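You operate a simulated robot arm through the tools that you are given. There is no shell and no other tool. Be economical: measure what you need, move in short steps, check, and stop when the job is done.

You run a simulated two-armed robot. Do the job below in one go: nothing can be reset, and whatever is moved stays where it is left.

TASK
On the top of the crate table, fold the blue cloth in half.

Only the result counts: the job must be done as asked and must still hold three seconds after the hand-in. Knocking over, shifting, dropping, spilling or breaking anything else fails it. Flat cloth is picked up by pressing the open fingertips on it (5 to 10 N) and closing them slowly along it; thin cloth reads only 2 to 8 mm in the jaws.

THE ROBOT
Two 7-joint arms with two-finger parallel grippers on one trunk, on a base that drives. Base frame: it is fixed to the floor where the robot stands at the start and does not move with it; the origin is under the middle of the robot, x ahead of it, y to its left, z up; the surface under the hand at the start is at about z = 0.86. Readings come in m, degrees, newtons and seconds.
The left shoulder is at the start at [0.05, 0.209, 1.096], the right one opposite. With the tool pointing down near the work surface each hand reaches from about 0.3 to 0.92 m from the robot's upright axis, wherever it stands, measured 20 degrees to its own side. Places, roughly: top of the crate table [1, -0.2, 0.9]. Payload 4.4 kg a hand.
The TCP of each hand is the grasp point between the finger pads, 0.023 m short of the fingertips. In the tool frame z runs along the fingers and y along their closing line. Largest opening 0.094 m; finger width 0.038, thickness 0.01; the body of the gripper, 0.054 by 0.096 m, starts 0.039 m behind the TCP.
Orientation is told as [roll, pitch, yaw] about the base's x, y, z axes, in that order, counted from this pose: with the fingers straight down and closing along the base's y, the tool's x points along the base's -x, its y along +y and its z along -z.

THE INTERFACE
- The arms move only by the tool step_arm. It takes "left_commands", "right_commands" or both (then of equal length, played together; a hand with none holds still); each is a list of rows, each an object of numbers (a shift or turn left out is 0, a gripper value left out holds the last): "ax", "ay", "az": the turn, a rotation vector about the tool's x, y, z in degrees; "dx", "dy", "dz": the shift along the tool's x, y, z in m; "fingers": the opening, from 0 (shut) to 1 (fully open). In form: [{"ax": .., "ay": .., "az": .., "dx": .., "dy": .., "dz": .., "fingers": ..}, ...]. A call has 1 to 12 rows; each row shifts and turns the commanded pose from where the row before left it, along the tool's axes as they then stand. Rows are played at 5 a second. More than 0.05 m and 8.6 degrees between two rows, or a gripper value outside its range, and nothing of the call is played. Where a pose cannot be reached the arm comes as near as it can. A force on the tool above 40 N (or 10 N above the force at the start of the call, whichever is more), or a blocked arm, ends the call early, and 0.2 s more pass. The fingers move at their own pace (about 0.108 m/s each) and stop on an object; they squeeze with about 32 N. The grip force told is the motor's: it shows also when the fingers shut on nothing. Time passes only in rows, and 0.2 s behind the last, so rows that do not move let the fingers close. It gives the time, the measured TCP pose, the force on the tool (base axes), the opening and the grip force at its end, in the units of the frame above (readings bear some noise), with the torque about the TCP (base axes, N m) and any sound that the robot's microphone picked up.
- Cameras (640 x 400 px; columns grow to the right, rows downward): "scene" is now at [0.1624, -0.0024, 1.2583]; the picture's right is [-0.11, -0.99, 0.00], its down [-0.60, 0.07, -0.80] and it looks along [0.79, -0.09, -0.60] (base axes); focal length 268 px, centre (320, 200). "left" rides on the left gripper at [0.086, -0.016, -0.075] in its tool frame; the picture's right is [0.18, 0.98, 0.00], its down [-0.58, 0.11, -0.81] and it looks along [-0.79, 0.15, 0.59] (tool axes); focal length 243 px, centre (320, 200). "right" rides on the right gripper at [0.086, 0.016, -0.074] in its tool frame; the picture's right is [-0.18, 0.98, 0.00], its down [-0.58, -0.11, -0.81] and it looks along [-0.79, -0.15, 0.59] (tool axes); focal length 243 px, centre (320, 200). There is no depth. A picture from a camera that has moved, and an enlarged one, comes with that camera's place and axes in the base frame and with its lens. The place of the scene camera against the robot may be out by one fixed shift of up to 0.018 m in any direction.
- get_image(camera): a new picture of that camera. The clock stands still meanwhile.
- raise_lower(by): slides the trunk up (or, below 0, down) by that many m; the arms and the scene camera ride with it, the base frame stays. It gives what a move gives, with no picture.
- base_move(legs): drives the robot by 1 to 6 legs, each [ahead, left, turn to the left] in m, m and degrees, along the robot's own axes; the way and the turn of a leg run together, so that a leg with both is an arc; at most 1.5 m and 180 degrees a leg. The arms and the cameras ride along, it lands a little off, and it stops where it bumps. It gives what a move gives.
- turn_head(pan, tilt): turns the head with the scene camera to pan (to the left, within 80 degrees either way) and tilt (down, from -29 to 69), counted from straight ahead of the robot. It gives what a move gives.
- enlarge(camera, box): a new picture of the part [left, top, right, bottom] of that camera's present view, enlarged. The clock stands still meanwhile.
- sign_off(): hands the job in; it is judged then, once.

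Go step by step. Nothing tells you exact positions but the pictures and the camera data: compare them with the known pose of the tool, close in by small moves and look again before you grip or let go. The budget is 120 turns and 108 pictures, counting those below and the enlarged ones. Unless the task says otherwise, let go and move clear before handing in, and close with one line.

The tools are called as a command line: name --argument value ..., lists and objects as JSON in quotes. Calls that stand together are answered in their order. step_arm: Moves the arms, as the interface text tells. Its arguments: {"type":"object","properties":{"left_commands":{"type":"array"},"right_commands":{"type":"array"}},"required":[]} The other tools are called the same way: raise_lower (by) slides the trunk up or down; base_move (legs) drives the base; turn_head (pan, tilt) turns the head that bears the scene camera; get_image (camera) takes a picture; enlarge (camera, box) takes an enlarged picture of a part of a camera's view; sign_off () hands the job in.

At the start:

```text
clock: 0.0
left_eef_pos: [0.6442, 0.0595, 1.063]
left_tool_rot: [0.0, 0.0, 0.0]
left_ft_force: [0.0, -0.1, 0.2]
left_torque: [0.0, -0.01, 0.0]
left_opening: 0.094
left_grip_force: 0.1
right_eef_pos: [0.5508, -0.3749, 1.1029]
right_tool_rot: [0.0, -0.1, 0.0]
right_ft_force: [-0.3, 0.5, 0.3]
right_torque: [-0.02, 0.02, 0.0]
right_opening: 0.0939
right_grip_force: 0.1
trunk travel left (down, up): [-0.175, 0.388]
robot x, y, heading: [0.0014, 0.0009, 0.2]
head pan, tilt: [-6.4, 37.2]
```

scene: 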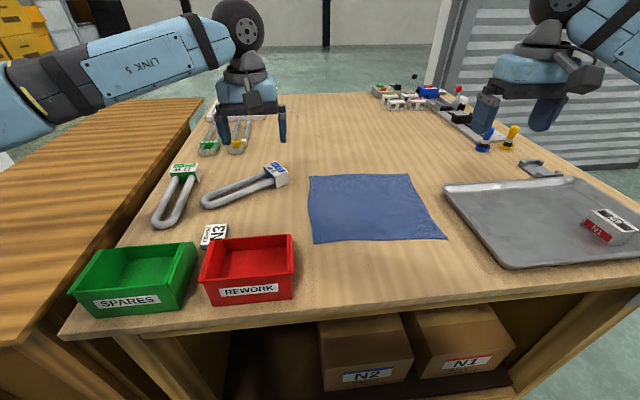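
right: 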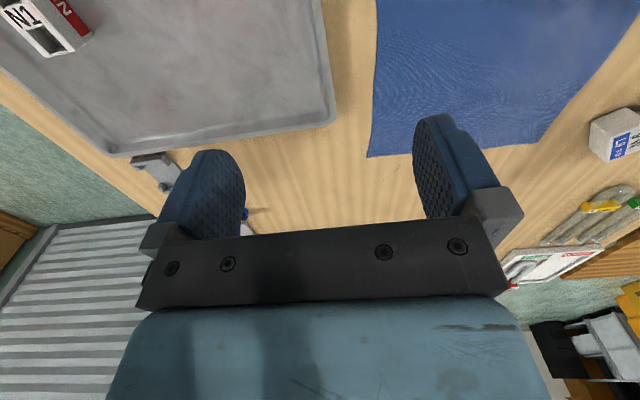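
left: 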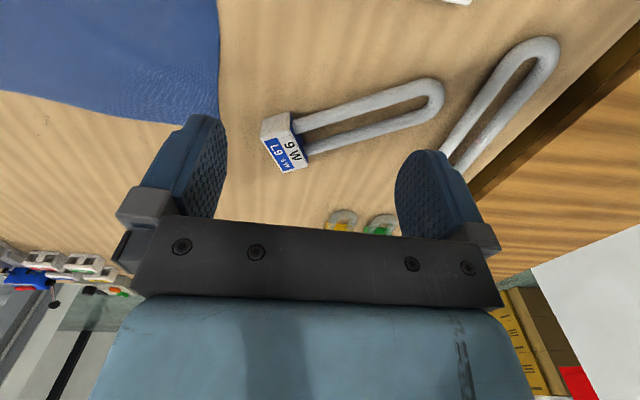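

I see the blue cloth lying nearly square to the table, with corners near (0.79,-0.05), (0.78,-0.33), (0.52,-0.31) and (0.54,-0.04). The plan is to pinch the two near corners and lay the near edge over the far edge. First I bring both hands above the near corners.

step_arm --left_commands '[{"dx": 0.019, "dy": -0.024, "dz": 0.0226}, {"dx": 0.019, "dy": -0.024, "dz": 0.0226}, {"dx": 0.019, "dy": -0.024, "dz": 0.0226}, {"dx": 0.019, "dy": -0.024, "dz": 0.0226}, {"dx": 0.019, "dy": -0.024, "dz": 0.0226, "fingers": 0.5}, {}, {}]' --right_commands '[{"dx": 0.0032, "dy": 0.02, "dz": 0.0306}, {"dx": 0.0032, "dy": 0.02, "dz": 0.0306}, {"dx": 0.0032, "dy": 0.02, "dz": 0.0306}, {"dx": 0.0032, "dy": 0.02, "dz": 0.0306}, {"dx": 0.0032, "dy": 0.02, "dz": 0.0306, "fingers": 0.5}, {}, {}]'

get_image --camera "left"

get_image --camera "right"

get_image --camera "scene"

```text
clock: 1.6
left_eef_pos: [0.549, -0.058, 0.948]
left_tool_rot: [0.0, 0.0, 0.1]
left_ft_force: [-0.6, 0.2, 0.3]
left_torque: [0.03, -0.04, 0.02]
left_opening: 0.0473
left_grip_force: 0.1
right_eef_pos: [0.5349, -0.273, 0.9499]
right_tool_rot: [-0.1, 0.0, 0.1]
right_ft_force: [-0.2, 0.5, -0.3]
right_torque: [-0.02, 0.01, 0.03]
right_opening: 0.0469
right_grip_force: 0.1
trunk travel left (down, up): [-0.175, 0.388]
robot x, y, heading: [-0.0032, 0.001, -0.1]
head pan, tilt: [-6.4, 37.2]
```

```text
104 pictures are left
camera left: at [0.463, -0.0752, 1.0224], right [-0.18, 0.98, 0.0], down [0.58, 0.11, 0.81], along [0.79, 0.15, -0.59], focal length 243 px, centre (320, 200)
```

left: 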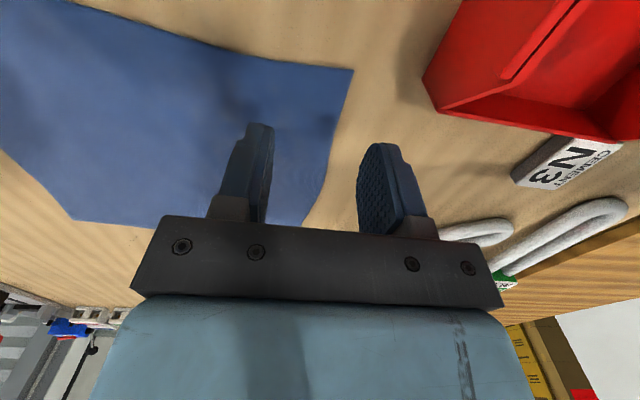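

```text
103 pictures are left
camera right: at [0.4483, -0.2561, 1.0248], right [0.18, 0.98, 0.0], down [0.58, -0.11, 0.81], along [0.79, -0.15, -0.59], focal length 243 px, centre (320, 200)
```

right: 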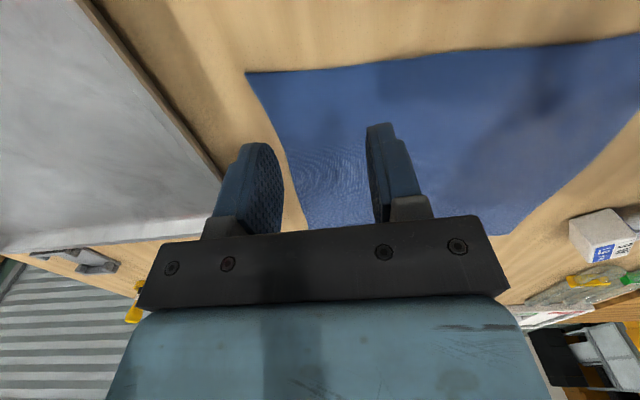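

```text
102 pictures are left
camera scene: at [0.1625, -0.0025, 1.2583], right [-0.11, -0.99, 0.0], down [-0.6, 0.07, -0.8], along [0.79, -0.09, -0.6], focal length 268 px, centre (320, 200)
```

scene: 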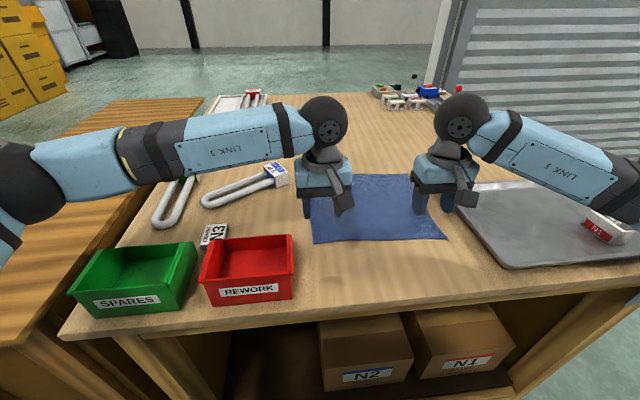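

The wrist views put the near corners at about (0.536,-0.040) and (0.519,-0.320), with the edge turned about 3.5°. I line up about 3 cm in from each corner, turn with the edge and go down to just above the cloth.

step_arm --left_commands '[{"dx": 0.003, "dy": -0.013, "dz": 0.015, "fingers": 0.38}, {"dz": 0.02}, {"dz": 0.02, "az": 3.5}, {}, {}]' --right_commands '[{"dx": 0.002, "dy": -0.018, "dz": 0.017, "fingers": 0.38}, {"dz": 0.02}, {"dz": 0.02, "az": 3.5}, {}, {}]'

get_image --camera "left"

get_image --camera "right"

```text
clock: 2.8
left_eef_pos: [0.5486, -0.0739, 0.8936]
left_tool_rot: [0.0, 0.0, -3.5]
left_ft_force: [0.2, 0.4, -0.1]
left_torque: [0.0, 0.0, -0.01]
left_opening: 0.0357
left_grip_force: 0.0
right_eef_pos: [0.5319, -0.294, 0.8944]
right_tool_rot: [0.0, 0.1, -3.6]
right_ft_force: [-0.7, -1.3, 0.2]
right_torque: [-0.06, 0.03, 0.0]
right_opening: 0.0357
right_grip_force: 0.1
trunk travel left (down, up): [-0.175, 0.388]
robot x, y, heading: [-0.0003, -0.0003, 0.0]
head pan, tilt: [-6.4, 37.2]
```

```text
101 pictures are left
camera left: at [0.4604, -0.0856, 0.9689], right [-0.12, 0.99, 0.0], down [0.59, 0.07, 0.81], along [0.8, 0.1, -0.59], focal length 243 px, centre (320, 200)
```

left: 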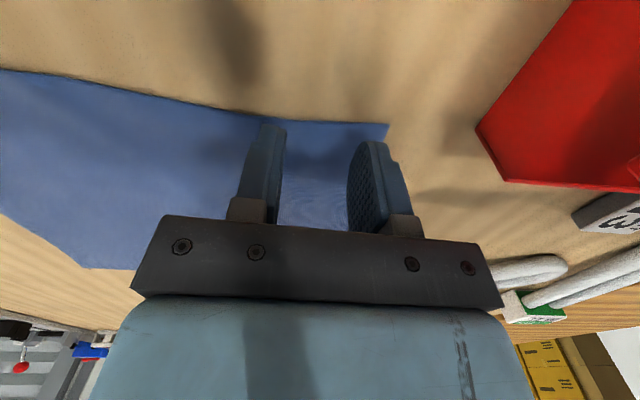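

```text
100 pictures are left
camera right: at [0.4462, -0.2718, 0.9702], right [0.24, 0.97, 0.0], down [0.57, -0.14, 0.81], along [0.78, -0.2, -0.59], focal length 243 px, centre (320, 200)
```

right: 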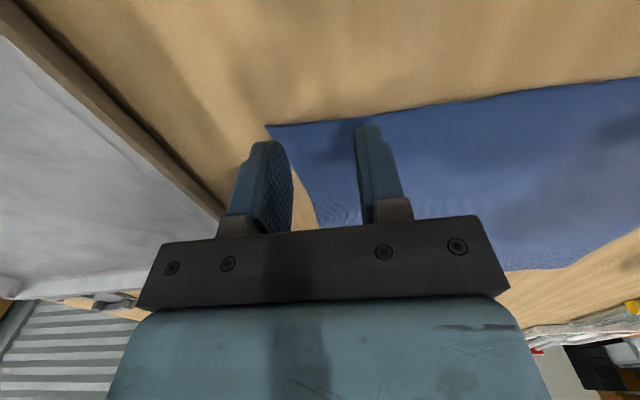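

Both corners check out and the fingers straddle the edge as planned. I now go down in small steps to contact.

step_arm --left_commands '[{"dz": 0.003}, {"dz": 0.003}, {"dz": 0.002}, {"dz": 0.001}, {}]' --right_commands '[{"dz": 0.003, "dy": 0.003}, {"dz": 0.003}, {"dz": 0.002}, {"dz": 0.001}, {}]'

```text
clock: 4.0
left_eef_pos: [0.5478, -0.0739, 0.8854]
left_tool_rot: [0.1, 0.1, -3.5]
left_ft_force: [-0.9, 0.7, 0.1]
left_torque: [-0.03, 0.04, 0.0]
left_opening: 0.0355
left_grip_force: 0.1
right_eef_pos: [0.5312, -0.289, 0.8844]
right_tool_rot: [0.0, 0.0, -3.5]
right_ft_force: [-0.4, 0.1, 0.6]
right_torque: [0.03, -0.05, 0.0]
right_opening: 0.0355
right_grip_force: 0.0
trunk travel left (down, up): [-0.175, 0.388]
robot x, y, heading: [-0.0009, 0.001, -0.1]
head pan, tilt: [-6.4, 37.2]
```

step_arm --left_commands '[{"dz": 0.001}, {"dz": 0.001}, {}]' --right_commands '[{"dz": 0.001}, {"dz": 0.001}, {}]'

```text
clock: 4.8
left_eef_pos: [0.5454, -0.0742, 0.8848]
left_tool_rot: [0.0, -0.1, -3.4]
left_ft_force: [0.4, -0.4, 4.4]
left_torque: [-0.01, -0.07, 0.0]
left_opening: 0.0358
left_grip_force: 0.1
right_eef_pos: [0.5317, -0.2897, 0.8844]
right_tool_rot: [0.0, -0.2, -3.5]
right_ft_force: [3.2, -2.2, 13.6]
right_torque: [-0.12, -0.07, 0.04]
right_opening: 0.0356
right_grip_force: 0.0
trunk travel left (down, up): [-0.175, 0.388]
robot x, y, heading: [-0.0019, -0.0018, -0.1]
head pan, tilt: [-6.4, 37.2]
```

Both tips touch, the left at about 4 N and the right at about 14 N. I trim both to around 7–8 N.

step_arm --left_commands '[{"dz": 0.0004}, {}]' --right_commands '[{"dz": -0.0006}, {}]'

```text
clock: 5.4
left_eef_pos: [0.5445, -0.0725, 0.8843]
left_tool_rot: [-0.1, 0.0, -3.5]
left_ft_force: [1.4, 0.2, 4.0]
left_torque: [0.06, -0.05, -0.04]
left_opening: 0.0358
left_grip_force: 0.0
right_eef_pos: [0.5318, -0.2888, 0.8838]
right_tool_rot: [0.0, -0.2, -3.5]
right_ft_force: [2.8, -3.1, 18.2]
right_torque: [-0.13, -0.12, 0.02]
right_opening: 0.0358
right_grip_force: 0.3
trunk travel left (down, up): [-0.175, 0.388]
robot x, y, heading: [0.0003, -0.0007, 0.1]
head pan, tilt: [-6.4, 37.2]
```

The right still presses at 18 N and the left is light, so I trim again.

step_arm --left_commands '[{"dz": 0.0005}, {}, {}]' --right_commands '[{"dz": -0.0012}, {}, {}]'

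```text
clock: 6.2
left_eef_pos: [0.5456, -0.0738, 0.8836]
left_tool_rot: [-0.1, -0.2, -3.5]
left_ft_force: [2.2, -1.8, 19.1]
left_torque: [0.2, -0.06, -0.05]
left_opening: 0.0356
left_grip_force: 0.1
right_eef_pos: [0.5316, -0.2891, 0.8842]
right_tool_rot: [0.0, 0.0, -3.5]
right_ft_force: [0.8, -0.3, 2.6]
right_torque: [-0.03, -0.01, 0.0]
right_opening: 0.0359
right_grip_force: 0.0
trunk travel left (down, up): [-0.175, 0.388]
robot x, y, heading: [0.0, 0.002, -0.4]
head pan, tilt: [-6.4, 37.2]
```

step_arm --left_commands '[{"dz": -0.0006}, {}, {}, {}]' --right_commands '[{"dz": 0.0003}, {}, {}, {}]'

```text
clock: 7.2
left_eef_pos: [0.5454, -0.0722, 0.8843]
left_tool_rot: [0.0, -0.1, -3.4]
left_ft_force: [0.4, -1.9, 7.8]
left_torque: [0.02, -0.03, -0.03]
left_opening: 0.0356
left_grip_force: 0.0
right_eef_pos: [0.5328, -0.2886, 0.8844]
right_tool_rot: [-0.1, -0.2, -3.6]
right_ft_force: [-2.0, -0.5, 7.8]
right_torque: [-0.12, 0.04, -0.05]
right_opening: 0.0357
right_grip_force: 0.1
trunk travel left (down, up): [-0.175, 0.388]
robot x, y, heading: [-0.0037, -0.0031, 0.0]
head pan, tilt: [-6.4, 37.2]
```

Both hands press at about 8 N now. I close the fingers slowly along the cloth.

step_arm --left_commands '[{"fingers": 0.34}, {"fingers": 0.3}, {"fingers": 0.26}, {"fingers": 0.22}, {"fingers": 0.18}, {"fingers": 0.14}, {"fingers": 0.1}, {"fingers": 0.06}, {"fingers": 0.03}, {"fingers": 0}, {}, {}]' --right_commands '[{"fingers": 0.34}, {"fingers": 0.3}, {"fingers": 0.26}, {"fingers": 0.22}, {"fingers": 0.18}, {"fingers": 0.14}, {"fingers": 0.1}, {"fingers": 0.06}, {"fingers": 0.03}, {"fingers": 0}, {}, {}]'

get_image --camera "left"

get_image --camera "right"

```text
clock: 9.8
left_eef_pos: [0.5444, -0.0722, 0.886]
left_tool_rot: [-0.1, -0.1, -3.5]
left_ft_force: [0.8, -2.0, 10.0]
left_torque: [-0.04, 0.04, 0.02]
left_opening: 0.0
left_grip_force: 31.9
right_eef_pos: [0.5313, -0.2883, 0.8854]
right_tool_rot: [0.0, -0.2, -3.5]
right_ft_force: [3.9, 3.8, 18.9]
right_torque: [0.11, -0.19, 0.0]
right_opening: 0.0037
right_grip_force: 32.3
trunk travel left (down, up): [-0.175, 0.388]
robot x, y, heading: [-0.0028, -0.001, 0.2]
head pan, tilt: [-6.4, 37.2]
```

```text
99 pictures are left
camera left: at [0.4574, -0.0832, 0.9597], right [-0.12, 0.99, 0.0], down [0.59, 0.07, 0.81], along [0.8, 0.1, -0.59], focal length 243 px, centre (320, 200)
```

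left: 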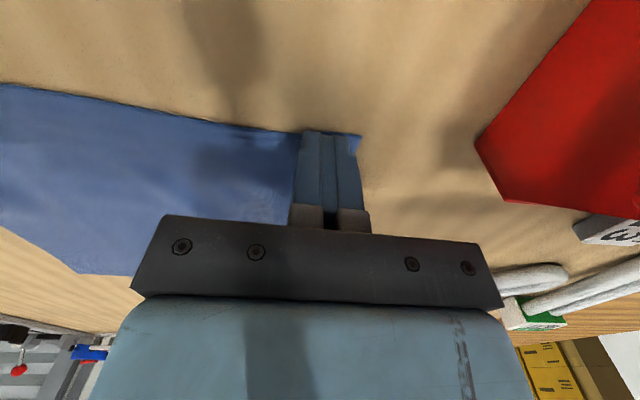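

```text
98 pictures are left
camera right: at [0.4464, -0.2666, 0.9605], right [0.24, 0.97, 0.0], down [0.57, -0.14, 0.81], along [0.78, -0.2, -0.59], focal length 243 px, centre (320, 200)
```

right: 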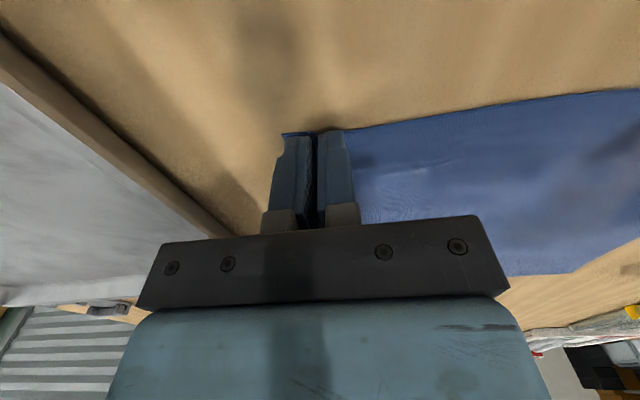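

The right hand has cloth at 3.7 mm; the left slipped and shut on nothing. I reopen the left just above the cloth and look.

step_arm --left_commands '[{"dz": -0.008}, {"fingers": 0.42}, {}, {}]' --right_commands '[{"dz": -0.001}, {}, {}, {}]'

get_image --camera "left"

```text
clock: 10.8
left_eef_pos: [0.5451, -0.0726, 0.8923]
left_tool_rot: [0.0, -0.1, -3.4]
left_ft_force: [0.3, 0.8, -0.7]
left_torque: [0.01, 0.0, -0.01]
left_opening: 0.0396
left_grip_force: 0.0
right_eef_pos: [0.532, -0.289, 0.8861]
right_tool_rot: [-0.1, -0.1, -3.6]
right_ft_force: [1.9, 2.5, 18.2]
right_torque: [0.11, -0.14, 0.01]
right_opening: 0.0033
right_grip_force: 31.8
trunk travel left (down, up): [-0.175, 0.388]
robot x, y, heading: [0.0004, -0.0024, -0.2]
head pan, tilt: [-6.4, 37.2]
```

```text
97 pictures are left
camera left: at [0.4577, -0.0832, 0.9669], right [-0.12, 0.99, 0.0], down [0.59, 0.07, 0.81], along [0.8, 0.1, -0.59], focal length 243 px, centre (320, 200)
```

left: 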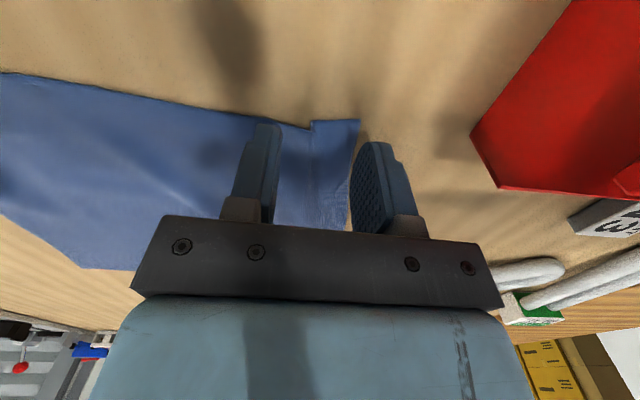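

The left corner was drawn in about 1.3 cm, with a small ridge left near y=-0.078. I shift over the ridge, narrow a little and press slightly harder.

step_arm --left_commands '[{"dy": -0.007, "fingers": 0.38}, {"dz": 0.004}, {"dz": 0.0035}, {"dz": 0.0005}, {}, {}]'

```text
clock: 12.2
left_eef_pos: [0.5445, -0.0808, 0.8854]
left_tool_rot: [-0.1, -0.1, -3.5]
left_ft_force: [0.3, 0.8, 8.2]
left_torque: [0.14, -0.02, -0.02]
left_opening: 0.0362
left_grip_force: 0.2
right_eef_pos: [0.5314, -0.2873, 0.8865]
right_tool_rot: [0.0, -0.2, -3.6]
right_ft_force: [3.6, 3.3, 17.3]
right_torque: [0.12, -0.13, -0.03]
right_opening: 0.003
right_grip_force: 31.7
trunk travel left (down, up): [-0.175, 0.388]
robot x, y, heading: [0.0026, -0.0056, 0.0]
head pan, tilt: [-6.4, 37.2]
```

step_arm --left_commands '[{"dz": 0.0003, "fingers": 0.36}, {"fingers": 0.34}, {"fingers": 0.32}, {"fingers": 0.3}, {"fingers": 0.28}, {"fingers": 0.26}, {"fingers": 0.24}, {"fingers": 0.22}, {"fingers": 0.2}, {"fingers": 0.18}]'

step_arm --left_commands '[{"fingers": 0.16}, {"fingers": 0.14}, {"fingers": 0.12}, {"fingers": 0.1}, {"fingers": 0.08}, {"fingers": 0.06}, {"fingers": 0.04}, {"fingers": 0.02}, {"fingers": 0}, {}, {}]'

get_image --camera "left"

```text
clock: 14.4
left_eef_pos: [0.545, -0.0796, 0.8843]
left_tool_rot: [-0.1, -0.3, -3.6]
left_ft_force: [0.1, -4.7, 18.0]
left_torque: [-0.05, -0.01, 0.0]
left_opening: 0.0173
left_grip_force: 0.5
right_eef_pos: [0.5313, -0.2886, 0.8863]
right_tool_rot: [-0.1, -0.2, -3.5]
right_ft_force: [4.0, 3.6, 15.7]
right_torque: [0.11, -0.2, 0.0]
right_opening: 0.0027
right_grip_force: 32.4
trunk travel left (down, up): [-0.175, 0.388]
robot x, y, heading: [0.0029, -0.0011, -0.1]
head pan, tilt: [-6.4, 37.2]
```

```text
clock: 16.8
left_eef_pos: [0.5448, -0.0808, 0.8842]
left_tool_rot: [-0.1, -0.2, -3.5]
left_ft_force: [-1.4, -16.9, 19.5]
left_torque: [-0.39, 0.02, -0.03]
left_opening: 0.0023
left_grip_force: 32.2
right_eef_pos: [0.5311, -0.2885, 0.8871]
right_tool_rot: [0.1, -0.2, -3.5]
right_ft_force: [0.2, 12.5, 11.8]
right_torque: [0.34, -0.06, 0.08]
right_opening: 0.0034
right_grip_force: 32.6
trunk travel left (down, up): [-0.175, 0.388]
robot x, y, heading: [-0.0041, -0.0008, -0.0]
head pan, tilt: [-6.4, 37.2]
```

```text
96 pictures are left
camera left: at [0.4564, -0.0921, 0.9588], right [-0.12, 0.99, 0.0], down [0.58, 0.07, 0.81], along [0.8, 0.1, -0.59], focal length 243 px, centre (320, 200)
```

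left: 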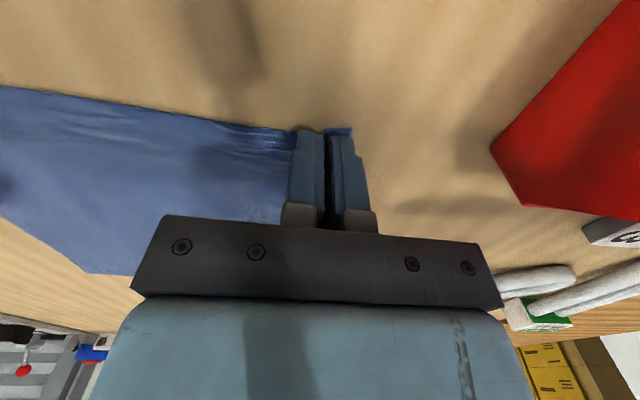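

Both hands hold the near edge, but folding it away would leave a 3 cm strip turned the wrong way. Folding the far edge toward me lets the fingers tip forward and lay the edge down properly. I open slowly while still pressing, to spread the gathers back out, then lift.

step_arm --left_commands '[{"fingers": 0.06}, {"fingers": 0.1}, {"fingers": 0.14}, {"fingers": 0.18}, {"fingers": 0.22}, {"fingers": 0.26}, {"fingers": 0.3}, {"fingers": 0.34}, {"fingers": 0.38}, {"fingers": 0.42}, {"fingers": 0.44}, {}]' --right_commands '[{"fingers": 0.06}, {"fingers": 0.1}, {"fingers": 0.14}, {"fingers": 0.18}, {"fingers": 0.22}, {"fingers": 0.26}, {"fingers": 0.3}, {"fingers": 0.34}, {"fingers": 0.38}, {"fingers": 0.42}, {"fingers": 0.44}, {}]'

step_arm --left_commands '[{"dz": -0.01}, {"dz": -0.03}, {"dz": -0.03}, {"dz": -0.03}, {}]' --right_commands '[{"dz": -0.01}, {"dz": -0.03}, {"dz": -0.03}, {"dz": -0.03}, {}]'

get_image --camera "left"

get_image --camera "right"

get_image --camera "scene"

```text
clock: 19.4
left_eef_pos: [0.5447, -0.0806, 0.885]
left_tool_rot: [-0.1, -0.1, -3.5]
left_ft_force: [-0.2, -1.2, 27.6]
left_torque: [0.16, 0.03, 0.0]
left_opening: 0.0375
left_grip_force: 0.2
right_eef_pos: [0.5314, -0.2883, 0.8867]
right_tool_rot: [0.0, -0.1, -3.5]
right_ft_force: [0.3, 0.6, 0.4]
right_torque: [0.05, 0.0, 0.02]
right_opening: 0.0412
right_grip_force: 0.1
trunk travel left (down, up): [-0.175, 0.388]
robot x, y, heading: [-0.0012, 0.0039, 0.2]
head pan, tilt: [-6.4, 37.2]
```

```text
clock: 20.6
left_eef_pos: [0.5434, -0.0816, 0.9873]
left_tool_rot: [0.0, 0.1, -3.5]
left_ft_force: [0.2, 0.7, 0.6]
left_torque: [0.0, -0.01, 0.01]
left_opening: 0.0415
left_grip_force: 0.1
right_eef_pos: [0.5349, -0.2907, 0.9843]
right_tool_rot: [0.0, 0.0, -3.5]
right_ft_force: [-0.2, -0.4, 0.9]
right_torque: [0.02, 0.0, 0.0]
right_opening: 0.0415
right_grip_force: 0.1
trunk travel left (down, up): [-0.175, 0.388]
robot x, y, heading: [0.0006, 0.0015, 0.0]
head pan, tilt: [-6.4, 37.2]
```

```text
95 pictures are left
camera left: at [0.4559, -0.0923, 1.0616], right [-0.12, 0.99, 0.0], down [0.59, 0.07, 0.81], along [0.8, 0.1, -0.59], focal length 243 px, centre (320, 200)
```

left: 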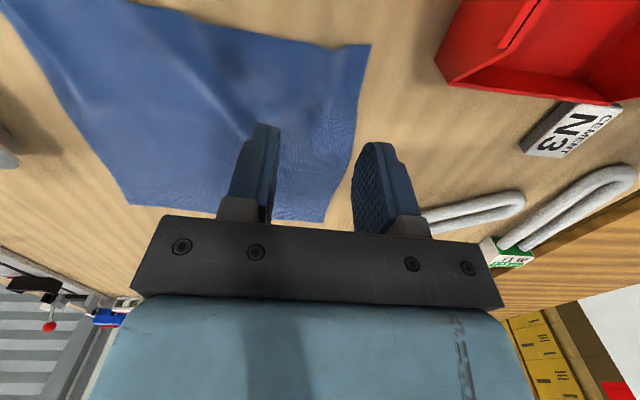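

```text
94 pictures are left
camera right: at [0.4499, -0.2694, 1.0601], right [0.24, 0.97, 0.0], down [0.57, -0.14, 0.81], along [0.78, -0.2, -0.59], focal length 243 px, centre (320, 200)
```

right: 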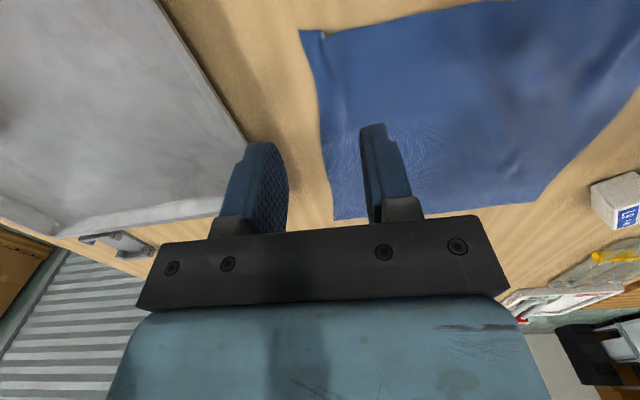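

```text
93 pictures are left
camera scene: at [0.1628, -0.0026, 1.2582], right [-0.11, -0.99, 0.0], down [-0.6, 0.07, -0.8], along [0.79, -0.09, -0.6], focal length 268 px, centre (320, 200)
```

scene: 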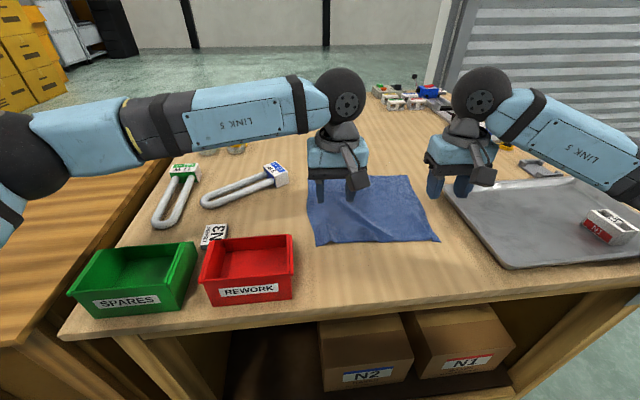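

The cloth is mostly flat again, but the near right corner is drawn in by about 2 cm with a small ridge. I shut the right fingers and drag that corner back outward.

step_arm --right_commands '[{"dz": 0.03, "fingers": 0}, {"dz": 0.03}, {"dz": 0.03}, {"dz": 0.005}, {"dz": 0.003}, {"dz": 0.001}, {}, {}]'

```text
clock: 22.4
left_eef_pos: [0.5434, -0.0811, 0.9875]
left_tool_rot: [0.0, 0.0, -3.5]
left_ft_force: [-0.2, 0.4, -0.5]
left_torque: [0.01, 0.02, 0.01]
left_opening: 0.0414
left_grip_force: 0.0
right_eef_pos: [0.5306, -0.2882, 0.8869]
right_tool_rot: [0.0, -0.1, -3.5]
right_ft_force: [1.1, -1.9, 9.1]
right_torque: [0.05, 0.05, 0.0]
right_opening: 0.0002
right_grip_force: 31.6
trunk travel left (down, up): [-0.175, 0.388]
robot x, y, heading: [0.0012, -0.0012, -0.1]
head pan, tilt: [-6.4, 37.2]
```

step_arm --right_commands '[{"dy": -0.004}, {"dy": -0.004}, {"dy": -0.004}, {"dy": -0.004}, {"dy": -0.004}, {}, {"dz": -0.01}, {"dz": -0.04}, {"dz": -0.04}, {}]'

get_image --camera "right"

```text
clock: 24.6
left_eef_pos: [0.5438, -0.0811, 0.9864]
left_tool_rot: [0.0, 0.1, -3.4]
left_ft_force: [0.8, 0.0, -1.2]
left_torque: [0.0, 0.0, -0.02]
left_opening: 0.0414
left_grip_force: 0.1
right_eef_pos: [0.531, -0.309, 0.9739]
right_tool_rot: [0.0, 0.0, -3.5]
right_ft_force: [-0.5, 0.3, 0.5]
right_torque: [-0.01, 0.06, 0.01]
right_opening: 0.0
right_grip_force: 32.1
trunk travel left (down, up): [-0.175, 0.388]
robot x, y, heading: [-0.0043, -0.001, 0.1]
head pan, tilt: [-6.4, 37.2]
```

```text
92 pictures are left
camera right: at [0.4455, -0.2876, 1.0498], right [0.24, 0.97, 0.0], down [0.57, -0.14, 0.81], along [0.78, -0.2, -0.59], focal length 243 px, centre (320, 200)
```

right: 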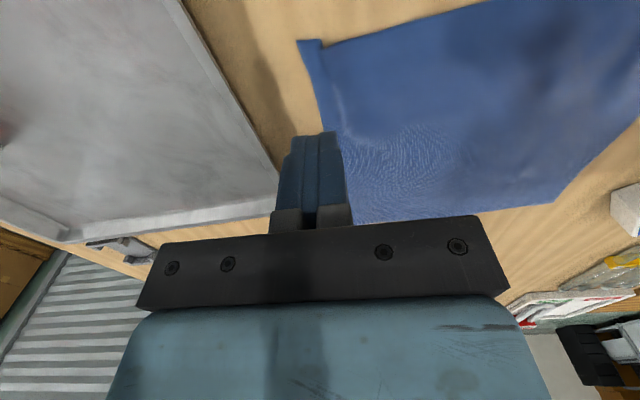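

The near right corner is back at about (0.511,-0.321). Before picking the far edge I test in the air whether both hands can tip the fingers forward near here, as the laying will need.

step_arm --left_commands '[{"ay": -8.5}, {"ay": -8.5}, {"ay": -8.5}, {"ay": -8.5}, {"ay": -8.5}, {"ay": -8.5}, {"ay": -8.5}, {"ay": -8.5}, {}, {}]' --right_commands '[{"ay": -8.5}, {"ay": -8.5}, {"ay": -8.5}, {"ay": -8.5}, {"ay": -8.5}, {"ay": -8.5}, {"ay": -8.5}, {"ay": -8.5}, {}, {}]'

get_image --camera "scene"

```text
clock: 26.8
left_eef_pos: [0.5454, -0.0817, 0.9845]
left_tool_rot: [0.1, -68.1, -3.4]
left_ft_force: [0.1, 0.1, -0.1]
left_torque: [-0.02, -0.01, 0.0]
left_opening: 0.0414
left_grip_force: 0.0
right_eef_pos: [0.5326, -0.3136, 0.9855]
right_tool_rot: [-0.6, -66.8, -2.4]
right_ft_force: [-0.7, -0.1, 0.0]
right_torque: [0.03, -0.02, 0.01]
right_opening: 0.0
right_grip_force: 32.2
right hand out of reach, approached as far as the arm can: row 8
trunk travel left (down, up): [-0.175, 0.388]
robot x, y, heading: [0.0001, -0.0008, -0.2]
head pan, tilt: [-6.4, 37.2]
```

```text
91 pictures are left
camera scene: at [0.1622, -0.0024, 1.2583], right [-0.11, -0.99, 0.0], down [-0.6, 0.07, -0.8], along [0.79, -0.09, -0.6], focal length 268 px, centre (320, 200)
```

scene: 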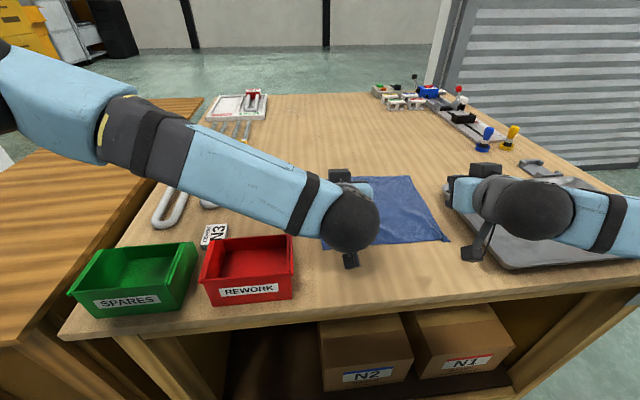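

Both hands reach about 65° of forward tip, so the far-to-near fold works. I undo the tip and go above the far corners.

step_arm --left_commands '[{"ay": 8.5}, {"ay": 8.5}, {"ay": 8.5}, {"ay": 8.5}, {"ay": 8.5}, {"ay": 8.5}, {"ay": 8.5}, {"ay": 8.5}, {}]' --right_commands '[{"ay": 8.5, "fingers": 0.38}, {"ay": 8.5}, {"ay": 8.5}, {"ay": 8.5}, {"ay": 8.5}, {"ay": 8.5}, {"ay": 8.5}, {"ay": 8.5}, {}]'

step_arm --left_commands '[{"dx": -0.036, "dy": 0.002, "dz": 0.006, "fingers": 0.38}, {"dx": -0.036, "dy": 0.002, "dz": 0.006}, {"dx": -0.036, "dy": 0.002, "dz": 0.006}, {"dx": -0.036, "dy": 0.002, "dz": 0.006}, {"dx": -0.036, "dy": 0.002, "dz": 0.006}, {"dx": -0.036, "dy": 0.003, "dz": 0.006}, {}, {}]' --right_commands '[{"dx": -0.035, "dy": 0.0037, "dz": 0.004}, {"dx": -0.035, "dy": 0.0037, "dz": 0.004}, {"dx": -0.035, "dy": 0.0037, "dz": 0.004}, {"dx": -0.035, "dy": 0.0037, "dz": 0.004}, {"dx": -0.035, "dy": 0.0037, "dz": 0.004}, {"dx": -0.035, "dy": 0.0037, "dz": 0.004}, {}, {}]'

get_image --camera "left"

get_image --camera "right"

get_image --camera "scene"

```text
clock: 28.8
left_eef_pos: [0.5455, -0.0807, 0.9844]
left_tool_rot: [0.0, 0.2, -3.5]
left_ft_force: [0.7, 0.2, 0.3]
left_torque: [0.01, 0.0, 0.03]
left_opening: 0.0415
left_grip_force: 0.0
right_eef_pos: [0.5323, -0.3124, 0.987]
right_tool_rot: [-0.1, 0.0, -3.5]
right_ft_force: [-0.2, -0.7, -0.5]
right_torque: [0.02, -0.02, -0.01]
right_opening: 0.0356
right_grip_force: 0.1
trunk travel left (down, up): [-0.175, 0.388]
robot x, y, heading: [0.0018, -0.0016, 0.1]
head pan, tilt: [-6.4, 37.2]
```

```text
clock: 30.6
left_eef_pos: [0.7645, -0.0791, 0.9474]
left_tool_rot: [0.0, 0.0, -3.5]
left_ft_force: [-0.5, 0.7, -0.3]
left_torque: [0.0, -0.01, -0.01]
left_opening: 0.0357
left_grip_force: 0.1
right_eef_pos: [0.7446, -0.3023, 0.9617]
right_tool_rot: [0.0, 0.1, -3.5]
right_ft_force: [0.5, 0.1, -0.3]
right_torque: [0.03, 0.05, 0.01]
right_opening: 0.0354
right_grip_force: 0.0
trunk travel left (down, up): [-0.175, 0.388]
robot x, y, heading: [0.0015, 0.0058, 0.1]
head pan, tilt: [-6.4, 37.2]
```

```text
90 pictures are left
camera left: at [0.6774, -0.0916, 1.0224], right [-0.12, 0.99, 0.0], down [0.59, 0.07, 0.81], along [0.8, 0.1, -0.59], focal length 243 px, centre (320, 200)
```

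left: 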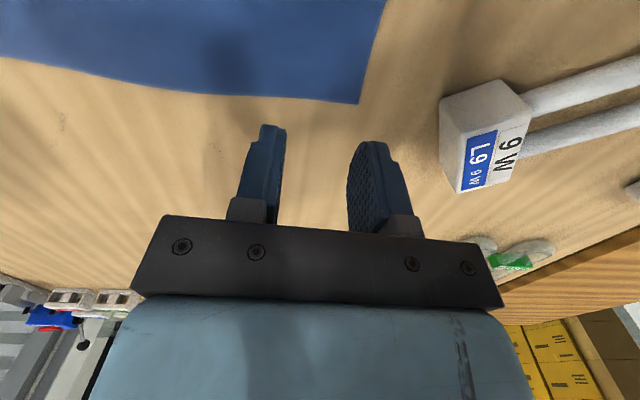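

```text
89 pictures are left
camera right: at [0.6591, -0.2813, 1.0374], right [0.24, 0.97, 0.0], down [0.57, -0.14, 0.81], along [0.78, -0.2, -0.59], focal length 243 px, centre (320, 200)
```

right: 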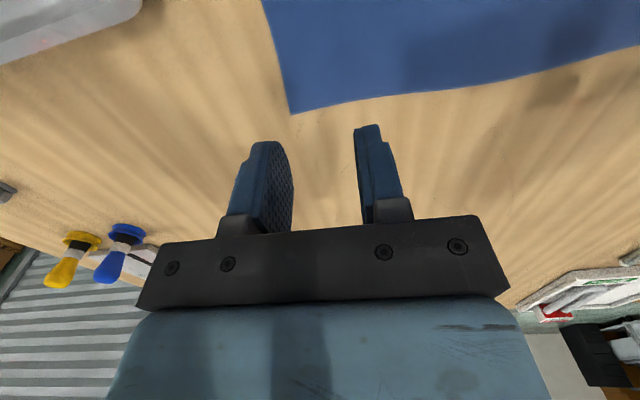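

```text
88 pictures are left
camera scene: at [0.1627, -0.0025, 1.2582], right [-0.11, -0.99, 0.0], down [-0.6, 0.07, -0.8], along [0.79, -0.09, -0.6], focal length 268 px, centre (320, 200)
```

scene: 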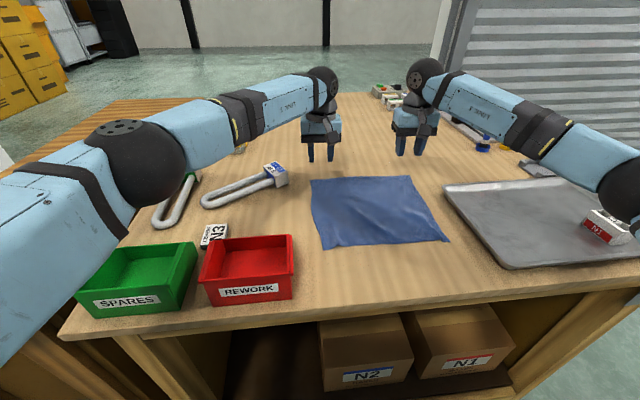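

The closer view puts the far corners at about (0.774,-0.050) and (0.769,-0.336). I centre the fingertips just past the edge, so that about 1.7 cm of cloth is under them, and go down near contact.

step_arm --left_commands '[{"dx": -0.01, "dz": 0.02}, {"dz": 0.02}, {"dz": 0.015}, {}, {}]' --right_commands '[{"dx": -0.026, "dz": 0.025}, {"dz": 0.025}, {"dz": 0.02}, {}, {}]'

get_image --camera "left"

get_image --camera "right"

```text
clock: 31.8
left_eef_pos: [0.7713, -0.08, 0.891]
left_tool_rot: [-0.2, -0.1, -3.6]
left_ft_force: [0.4, 0.6, 0.2]
left_torque: [-0.01, -0.01, 0.0]
left_opening: 0.0357
left_grip_force: 0.0
right_eef_pos: [0.7697, -0.3067, 0.8931]
right_tool_rot: [-0.1, 0.0, -3.5]
right_ft_force: [0.2, -0.5, -0.5]
right_torque: [-0.02, 0.01, 0.01]
right_opening: 0.0361
right_grip_force: 0.3
trunk travel left (down, up): [-0.175, 0.388]
robot x, y, heading: [0.0002, -0.0041, 0.2]
head pan, tilt: [-6.4, 37.2]
```

```text
87 pictures are left
camera left: at [0.6847, -0.0922, 0.9658], right [-0.12, 0.99, 0.0], down [0.59, 0.07, 0.81], along [0.8, 0.1, -0.59], focal length 243 px, centre (320, 200)
```

left: 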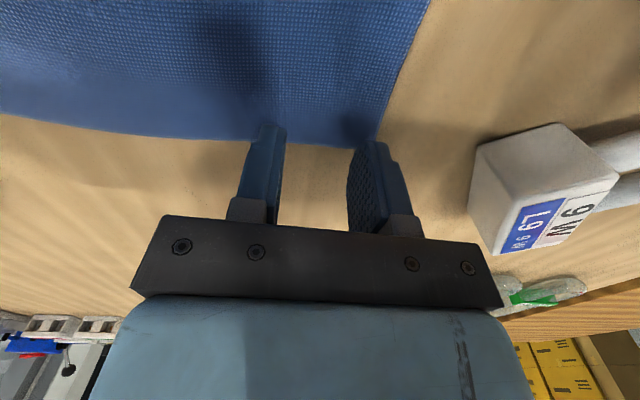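

```text
86 pictures are left
camera right: at [0.6843, -0.2851, 0.9677], right [0.24, 0.97, 0.0], down [0.57, -0.14, 0.81], along [0.78, -0.2, -0.59], focal length 243 px, centre (320, 200)
```

right: 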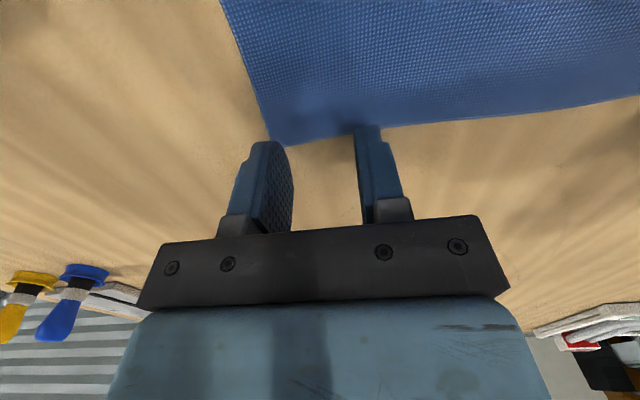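

The fingers straddle the far edge well at both corners. I go down to contact.

step_arm --left_commands '[{"dz": 0.003}, {"dz": 0.002}, {"dz": 0.001}, {}, {}]' --right_commands '[{"dz": 0.004}, {"dz": 0.003}, {"dz": 0.001}, {}, {}]'

```text
clock: 33.0
left_eef_pos: [0.7713, -0.0819, 0.8872]
left_tool_rot: [0.0, 0.0, -3.5]
left_ft_force: [0.1, -1.3, 0.6]
left_torque: [-0.01, 0.02, 0.03]
left_opening: 0.0358
left_grip_force: 0.1
right_eef_pos: [0.77, -0.307, 0.8854]
right_tool_rot: [0.0, 0.0, -3.5]
right_ft_force: [-1.7, -2.2, 4.6]
right_torque: [-0.03, 0.07, 0.02]
right_opening: 0.0359
right_grip_force: 0.2
trunk travel left (down, up): [-0.175, 0.388]
robot x, y, heading: [0.0005, 0.003, -0.1]
head pan, tilt: [-6.4, 37.2]
```

step_arm --left_commands '[{"dz": 0.001}, {"dz": 0.0005}, {}, {}, {}]' --right_commands '[{"dz": 0.0003}, {}, {}, {}, {}]'

```text
clock: 34.2
left_eef_pos: [0.7708, -0.0806, 0.8869]
left_tool_rot: [0.0, -0.1, -3.6]
left_ft_force: [0.0, 0.3, -0.4]
left_torque: [-0.01, -0.02, 0.01]
left_opening: 0.0355
left_grip_force: 0.1
right_eef_pos: [0.7709, -0.3072, 0.8842]
right_tool_rot: [0.0, -0.2, -3.5]
right_ft_force: [0.9, -2.3, 11.3]
right_torque: [-0.09, 0.13, 0.02]
right_opening: 0.0355
right_grip_force: 0.1
trunk travel left (down, up): [-0.175, 0.388]
robot x, y, heading: [-0.0009, -0.0006, 0.2]
head pan, tilt: [-6.4, 37.2]
```

Right is at 11 N; the left is still clear, so I lower it further.

step_arm --left_commands '[{"dz": 0.001}, {}, {"dz": 0.0007}, {}, {}]'

```text
clock: 35.4
left_eef_pos: [0.771, -0.0811, 0.8849]
left_tool_rot: [0.0, -0.1, -3.6]
left_ft_force: [0.0, -0.5, 1.0]
left_torque: [0.01, 0.01, 0.02]
left_opening: 0.0359
left_grip_force: 0.0
right_eef_pos: [0.7702, -0.3069, 0.8844]
right_tool_rot: [0.0, -0.1, -3.4]
right_ft_force: [2.3, -2.9, 12.4]
right_torque: [-0.07, 0.06, 0.03]
right_opening: 0.0357
right_grip_force: 0.0
trunk travel left (down, up): [-0.175, 0.388]
robot x, y, heading: [0.0015, 0.0031, -0.4]
head pan, tilt: [-6.4, 37.2]
```

step_arm --left_commands '[{"dz": 0.0008}, {}, {}, {}]'

```text
clock: 36.4
left_eef_pos: [0.7693, -0.0813, 0.8844]
left_tool_rot: [0.1, 0.0, -3.5]
left_ft_force: [0.8, -1.6, 7.1]
left_torque: [0.02, 0.01, 0.01]
left_opening: 0.0355
left_grip_force: 0.1
right_eef_pos: [0.7697, -0.3063, 0.8852]
right_tool_rot: [-0.1, -0.2, -3.5]
right_ft_force: [2.2, -1.0, 9.9]
right_torque: [-0.02, 0.06, 0.01]
right_opening: 0.0355
right_grip_force: 0.1
trunk travel left (down, up): [-0.175, 0.388]
robot x, y, heading: [0.0004, 0.0032, 0.2]
head pan, tilt: [-6.4, 37.2]
```

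Both press at 7–10 N. I close slowly in small steps.

step_arm --left_commands '[{"dz": 0.0003, "fingers": 0.36}, {"fingers": 0.34}, {"fingers": 0.32}, {"fingers": 0.3}, {"fingers": 0.28}, {"fingers": 0.26}, {"fingers": 0.24}, {"fingers": 0.22}, {"fingers": 0.2}, {"fingers": 0.18}]' --right_commands '[{"fingers": 0.36}, {"fingers": 0.34}, {"fingers": 0.32}, {"fingers": 0.3}, {"fingers": 0.28}, {"fingers": 0.26}, {"fingers": 0.24}, {"fingers": 0.22}, {"fingers": 0.2}, {"fingers": 0.18}]'

step_arm --left_commands '[{"fingers": 0.16}, {"fingers": 0.14}, {"fingers": 0.12}, {"fingers": 0.1}, {"fingers": 0.08}, {"fingers": 0.06}, {"fingers": 0.04}, {"fingers": 0.02}, {"fingers": 0}, {}, {}]' --right_commands '[{"fingers": 0.16}, {"fingers": 0.14}, {"fingers": 0.12}, {"fingers": 0.1}, {"fingers": 0.08}, {"fingers": 0.06}, {"fingers": 0.04}, {"fingers": 0.02}, {"fingers": 0}, {}, {}]'

get_image --camera "left"

get_image --camera "right"

```text
clock: 38.6
left_eef_pos: [0.7713, -0.0821, 0.8841]
left_tool_rot: [-0.1, -0.1, -3.6]
left_ft_force: [-0.5, -1.2, 16.2]
left_torque: [0.0, 0.11, 0.02]
left_opening: 0.0168
left_grip_force: 0.0
right_eef_pos: [0.7706, -0.3064, 0.884]
right_tool_rot: [0.1, -0.1, -3.4]
right_ft_force: [-0.6, 0.1, 2.9]
right_torque: [0.06, 0.02, -0.02]
right_opening: 0.017
right_grip_force: 0.0
trunk travel left (down, up): [-0.175, 0.388]
robot x, y, heading: [-0.0007, 0.0005, -0.3]
head pan, tilt: [-6.4, 37.2]
```

```text
clock: 41.0
left_eef_pos: [0.7707, -0.0817, 0.8855]
left_tool_rot: [0.0, -0.1, -3.5]
left_ft_force: [0.6, -4.0, 10.7]
left_torque: [-0.07, 0.13, 0.04]
left_opening: 0.0021
left_grip_force: 32.3
right_eef_pos: [0.7699, -0.306, 0.8845]
right_tool_rot: [0.0, -0.2, -3.5]
right_ft_force: [0.2, 1.2, 9.7]
right_torque: [0.1, 0.12, -0.06]
right_opening: 0.0003
right_grip_force: 31.1
trunk travel left (down, up): [-0.175, 0.388]
robot x, y, heading: [0.0019, 0.0018, 0.2]
head pan, tilt: [-6.4, 37.2]
```

```text
85 pictures are left
camera left: at [0.6823, -0.0928, 0.9588], right [-0.12, 0.99, 0.0], down [0.58, 0.07, 0.81], along [0.8, 0.1, -0.59], focal length 243 px, centre (320, 200)
```

left: 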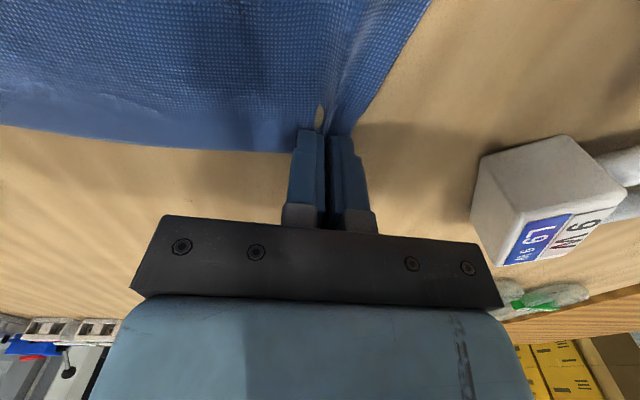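

```text
84 pictures are left
camera right: at [0.6843, -0.2846, 0.9603], right [0.24, 0.97, 0.0], down [0.57, -0.14, 0.81], along [0.78, -0.2, -0.59], focal length 243 px, centre (320, 200)
```

right: 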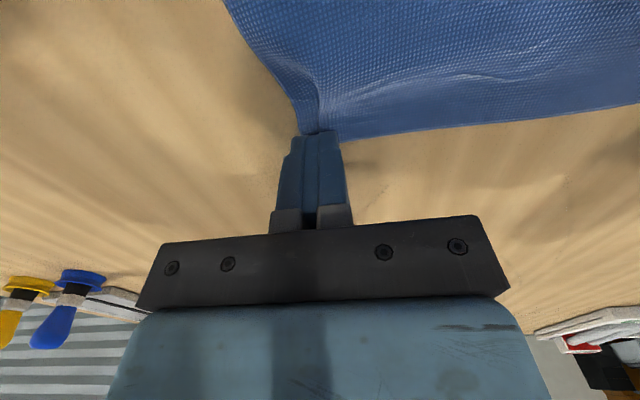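

The left holds cloth (2.1 mm); the right reads 0.3 mm, likely a miss. I lift and reopen the right to look.

step_arm --right_commands '[{"dz": -0.008}, {"fingers": 0.38}, {}, {}]'

get_image --camera "right"

```text
clock: 42.0
left_eef_pos: [0.7698, -0.0821, 0.8848]
left_tool_rot: [0.0, -0.1, -3.5]
left_ft_force: [-3.0, -0.5, 17.3]
left_torque: [0.02, 0.2, -0.01]
left_opening: 0.0021
left_grip_force: 31.9
right_eef_pos: [0.7703, -0.307, 0.8937]
right_tool_rot: [0.0, -0.2, -3.5]
right_ft_force: [0.1, -0.4, -1.4]
right_torque: [-0.01, 0.02, 0.02]
right_opening: 0.0354
right_grip_force: 0.1
trunk travel left (down, up): [-0.175, 0.388]
robot x, y, heading: [-0.001, -0.0033, 0.1]
head pan, tilt: [-6.4, 37.2]
```

```text
83 pictures are left
camera right: at [0.6849, -0.2844, 0.9676], right [0.24, 0.97, 0.0], down [0.57, -0.14, 0.81], along [0.78, -0.2, -0.59], focal length 243 px, centre (320, 200)
```

right: 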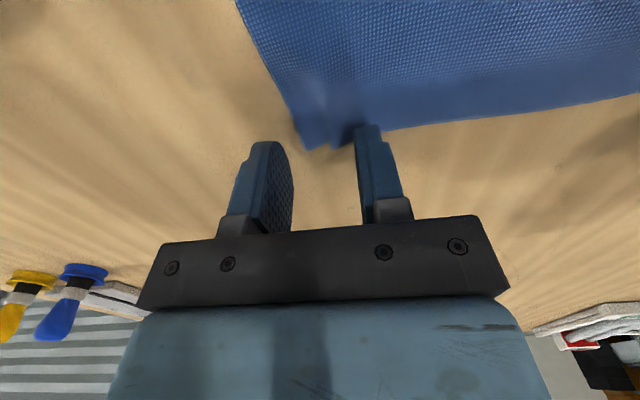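

The right slipped and drew its corner in to about (0.775,-0.316). I shift 1.6 cm inward and press firmer this time.

step_arm --right_commands '[{"dy": 0.016, "fingers": 0.36}, {"dz": 0.004}, {"dz": 0.004}, {"dz": 0.0007}, {}, {}, {}]'

```text
clock: 43.6
left_eef_pos: [0.77, -0.0812, 0.8851]
left_tool_rot: [0.0, -0.2, -3.6]
left_ft_force: [-2.0, -0.2, 17.8]
left_torque: [0.04, 0.22, 0.03]
left_opening: 0.0021
left_grip_force: 32.0
right_eef_pos: [0.7708, -0.2893, 0.8862]
right_tool_rot: [0.1, -0.1, -3.5]
right_ft_force: [0.7, 0.7, 0.4]
right_torque: [-0.02, -0.01, -0.01]
right_opening: 0.0339
right_grip_force: 0.1
trunk travel left (down, up): [-0.175, 0.388]
robot x, y, heading: [0.0002, -0.0013, 0.1]
head pan, tilt: [-6.4, 37.2]
```

step_arm --right_commands '[{"dz": 0.001}, {"dz": 0.0005}, {}, {}, {}]'

```text
clock: 44.8
left_eef_pos: [0.771, -0.082, 0.8849]
left_tool_rot: [0.0, -0.3, -3.5]
left_ft_force: [-0.8, -1.0, 14.6]
left_torque: [0.05, 0.12, -0.01]
left_opening: 0.0021
left_grip_force: 31.5
right_eef_pos: [0.7695, -0.2888, 0.8848]
right_tool_rot: [0.0, -0.3, -3.6]
right_ft_force: [-1.3, 0.1, 5.3]
right_torque: [-0.05, 0.1, -0.02]
right_opening: 0.0339
right_grip_force: 0.1
trunk travel left (down, up): [-0.175, 0.388]
robot x, y, heading: [0.001, -0.0003, 0.1]
head pan, tilt: [-6.4, 37.2]
```

step_arm --right_commands '[{"dz": 0.0008}, {}, {"fingers": 0.34}, {"fingers": 0.32}, {"fingers": 0.3}, {"fingers": 0.28}, {"fingers": 0.26}, {"fingers": 0.24}, {"fingers": 0.22}, {"fingers": 0.2}, {"fingers": 0.18}]'

step_arm --right_commands '[{"fingers": 0.16}, {"fingers": 0.14}, {"fingers": 0.12}, {"fingers": 0.1}, {"fingers": 0.08}, {"fingers": 0.06}, {"fingers": 0.04}, {"fingers": 0.02}, {"fingers": 0}, {}, {}]'

get_image --camera "right"

```text
clock: 47.2
left_eef_pos: [0.7704, -0.0803, 0.8837]
left_tool_rot: [0.0, -0.2, -3.4]
left_ft_force: [0.7, -2.0, 3.2]
left_torque: [-0.03, -0.02, 0.05]
left_opening: 0.0021
left_grip_force: 32.3
right_eef_pos: [0.7695, -0.289, 0.8833]
right_tool_rot: [0.0, -0.2, -3.5]
right_ft_force: [1.0, 2.7, 22.5]
right_torque: [0.0, 0.15, -0.03]
right_opening: 0.0156
right_grip_force: 0.0
trunk travel left (down, up): [-0.175, 0.388]
robot x, y, heading: [-0.0023, -0.002, 0.1]
head pan, tilt: [-6.4, 37.2]
```

```text
clock: 49.6
left_eef_pos: [0.7693, -0.0807, 0.8864]
left_tool_rot: [-0.1, -0.2, -3.5]
left_ft_force: [0.3, -4.1, 0.5]
left_torque: [-0.09, 0.02, 0.12]
left_opening: 0.0017
left_grip_force: 31.8
right_eef_pos: [0.7691, -0.2886, 0.8849]
right_tool_rot: [0.0, -0.1, -3.5]
right_ft_force: [0.1, 4.1, 24.8]
right_torque: [0.06, 0.22, 0.02]
right_opening: 0.0024
right_grip_force: 31.8
trunk travel left (down, up): [-0.175, 0.388]
robot x, y, heading: [-0.0046, 0.0004, 0.0]
head pan, tilt: [-6.4, 37.2]
```

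```text
82 pictures are left
camera right: at [0.6841, -0.2669, 0.9592], right [0.24, 0.97, 0.0], down [0.57, -0.14, 0.81], along [0.78, -0.2, -0.59], focal length 243 px, centre (320, 200)
```

right: 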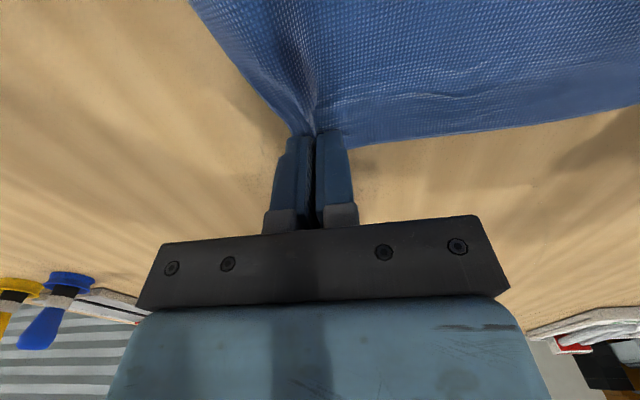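

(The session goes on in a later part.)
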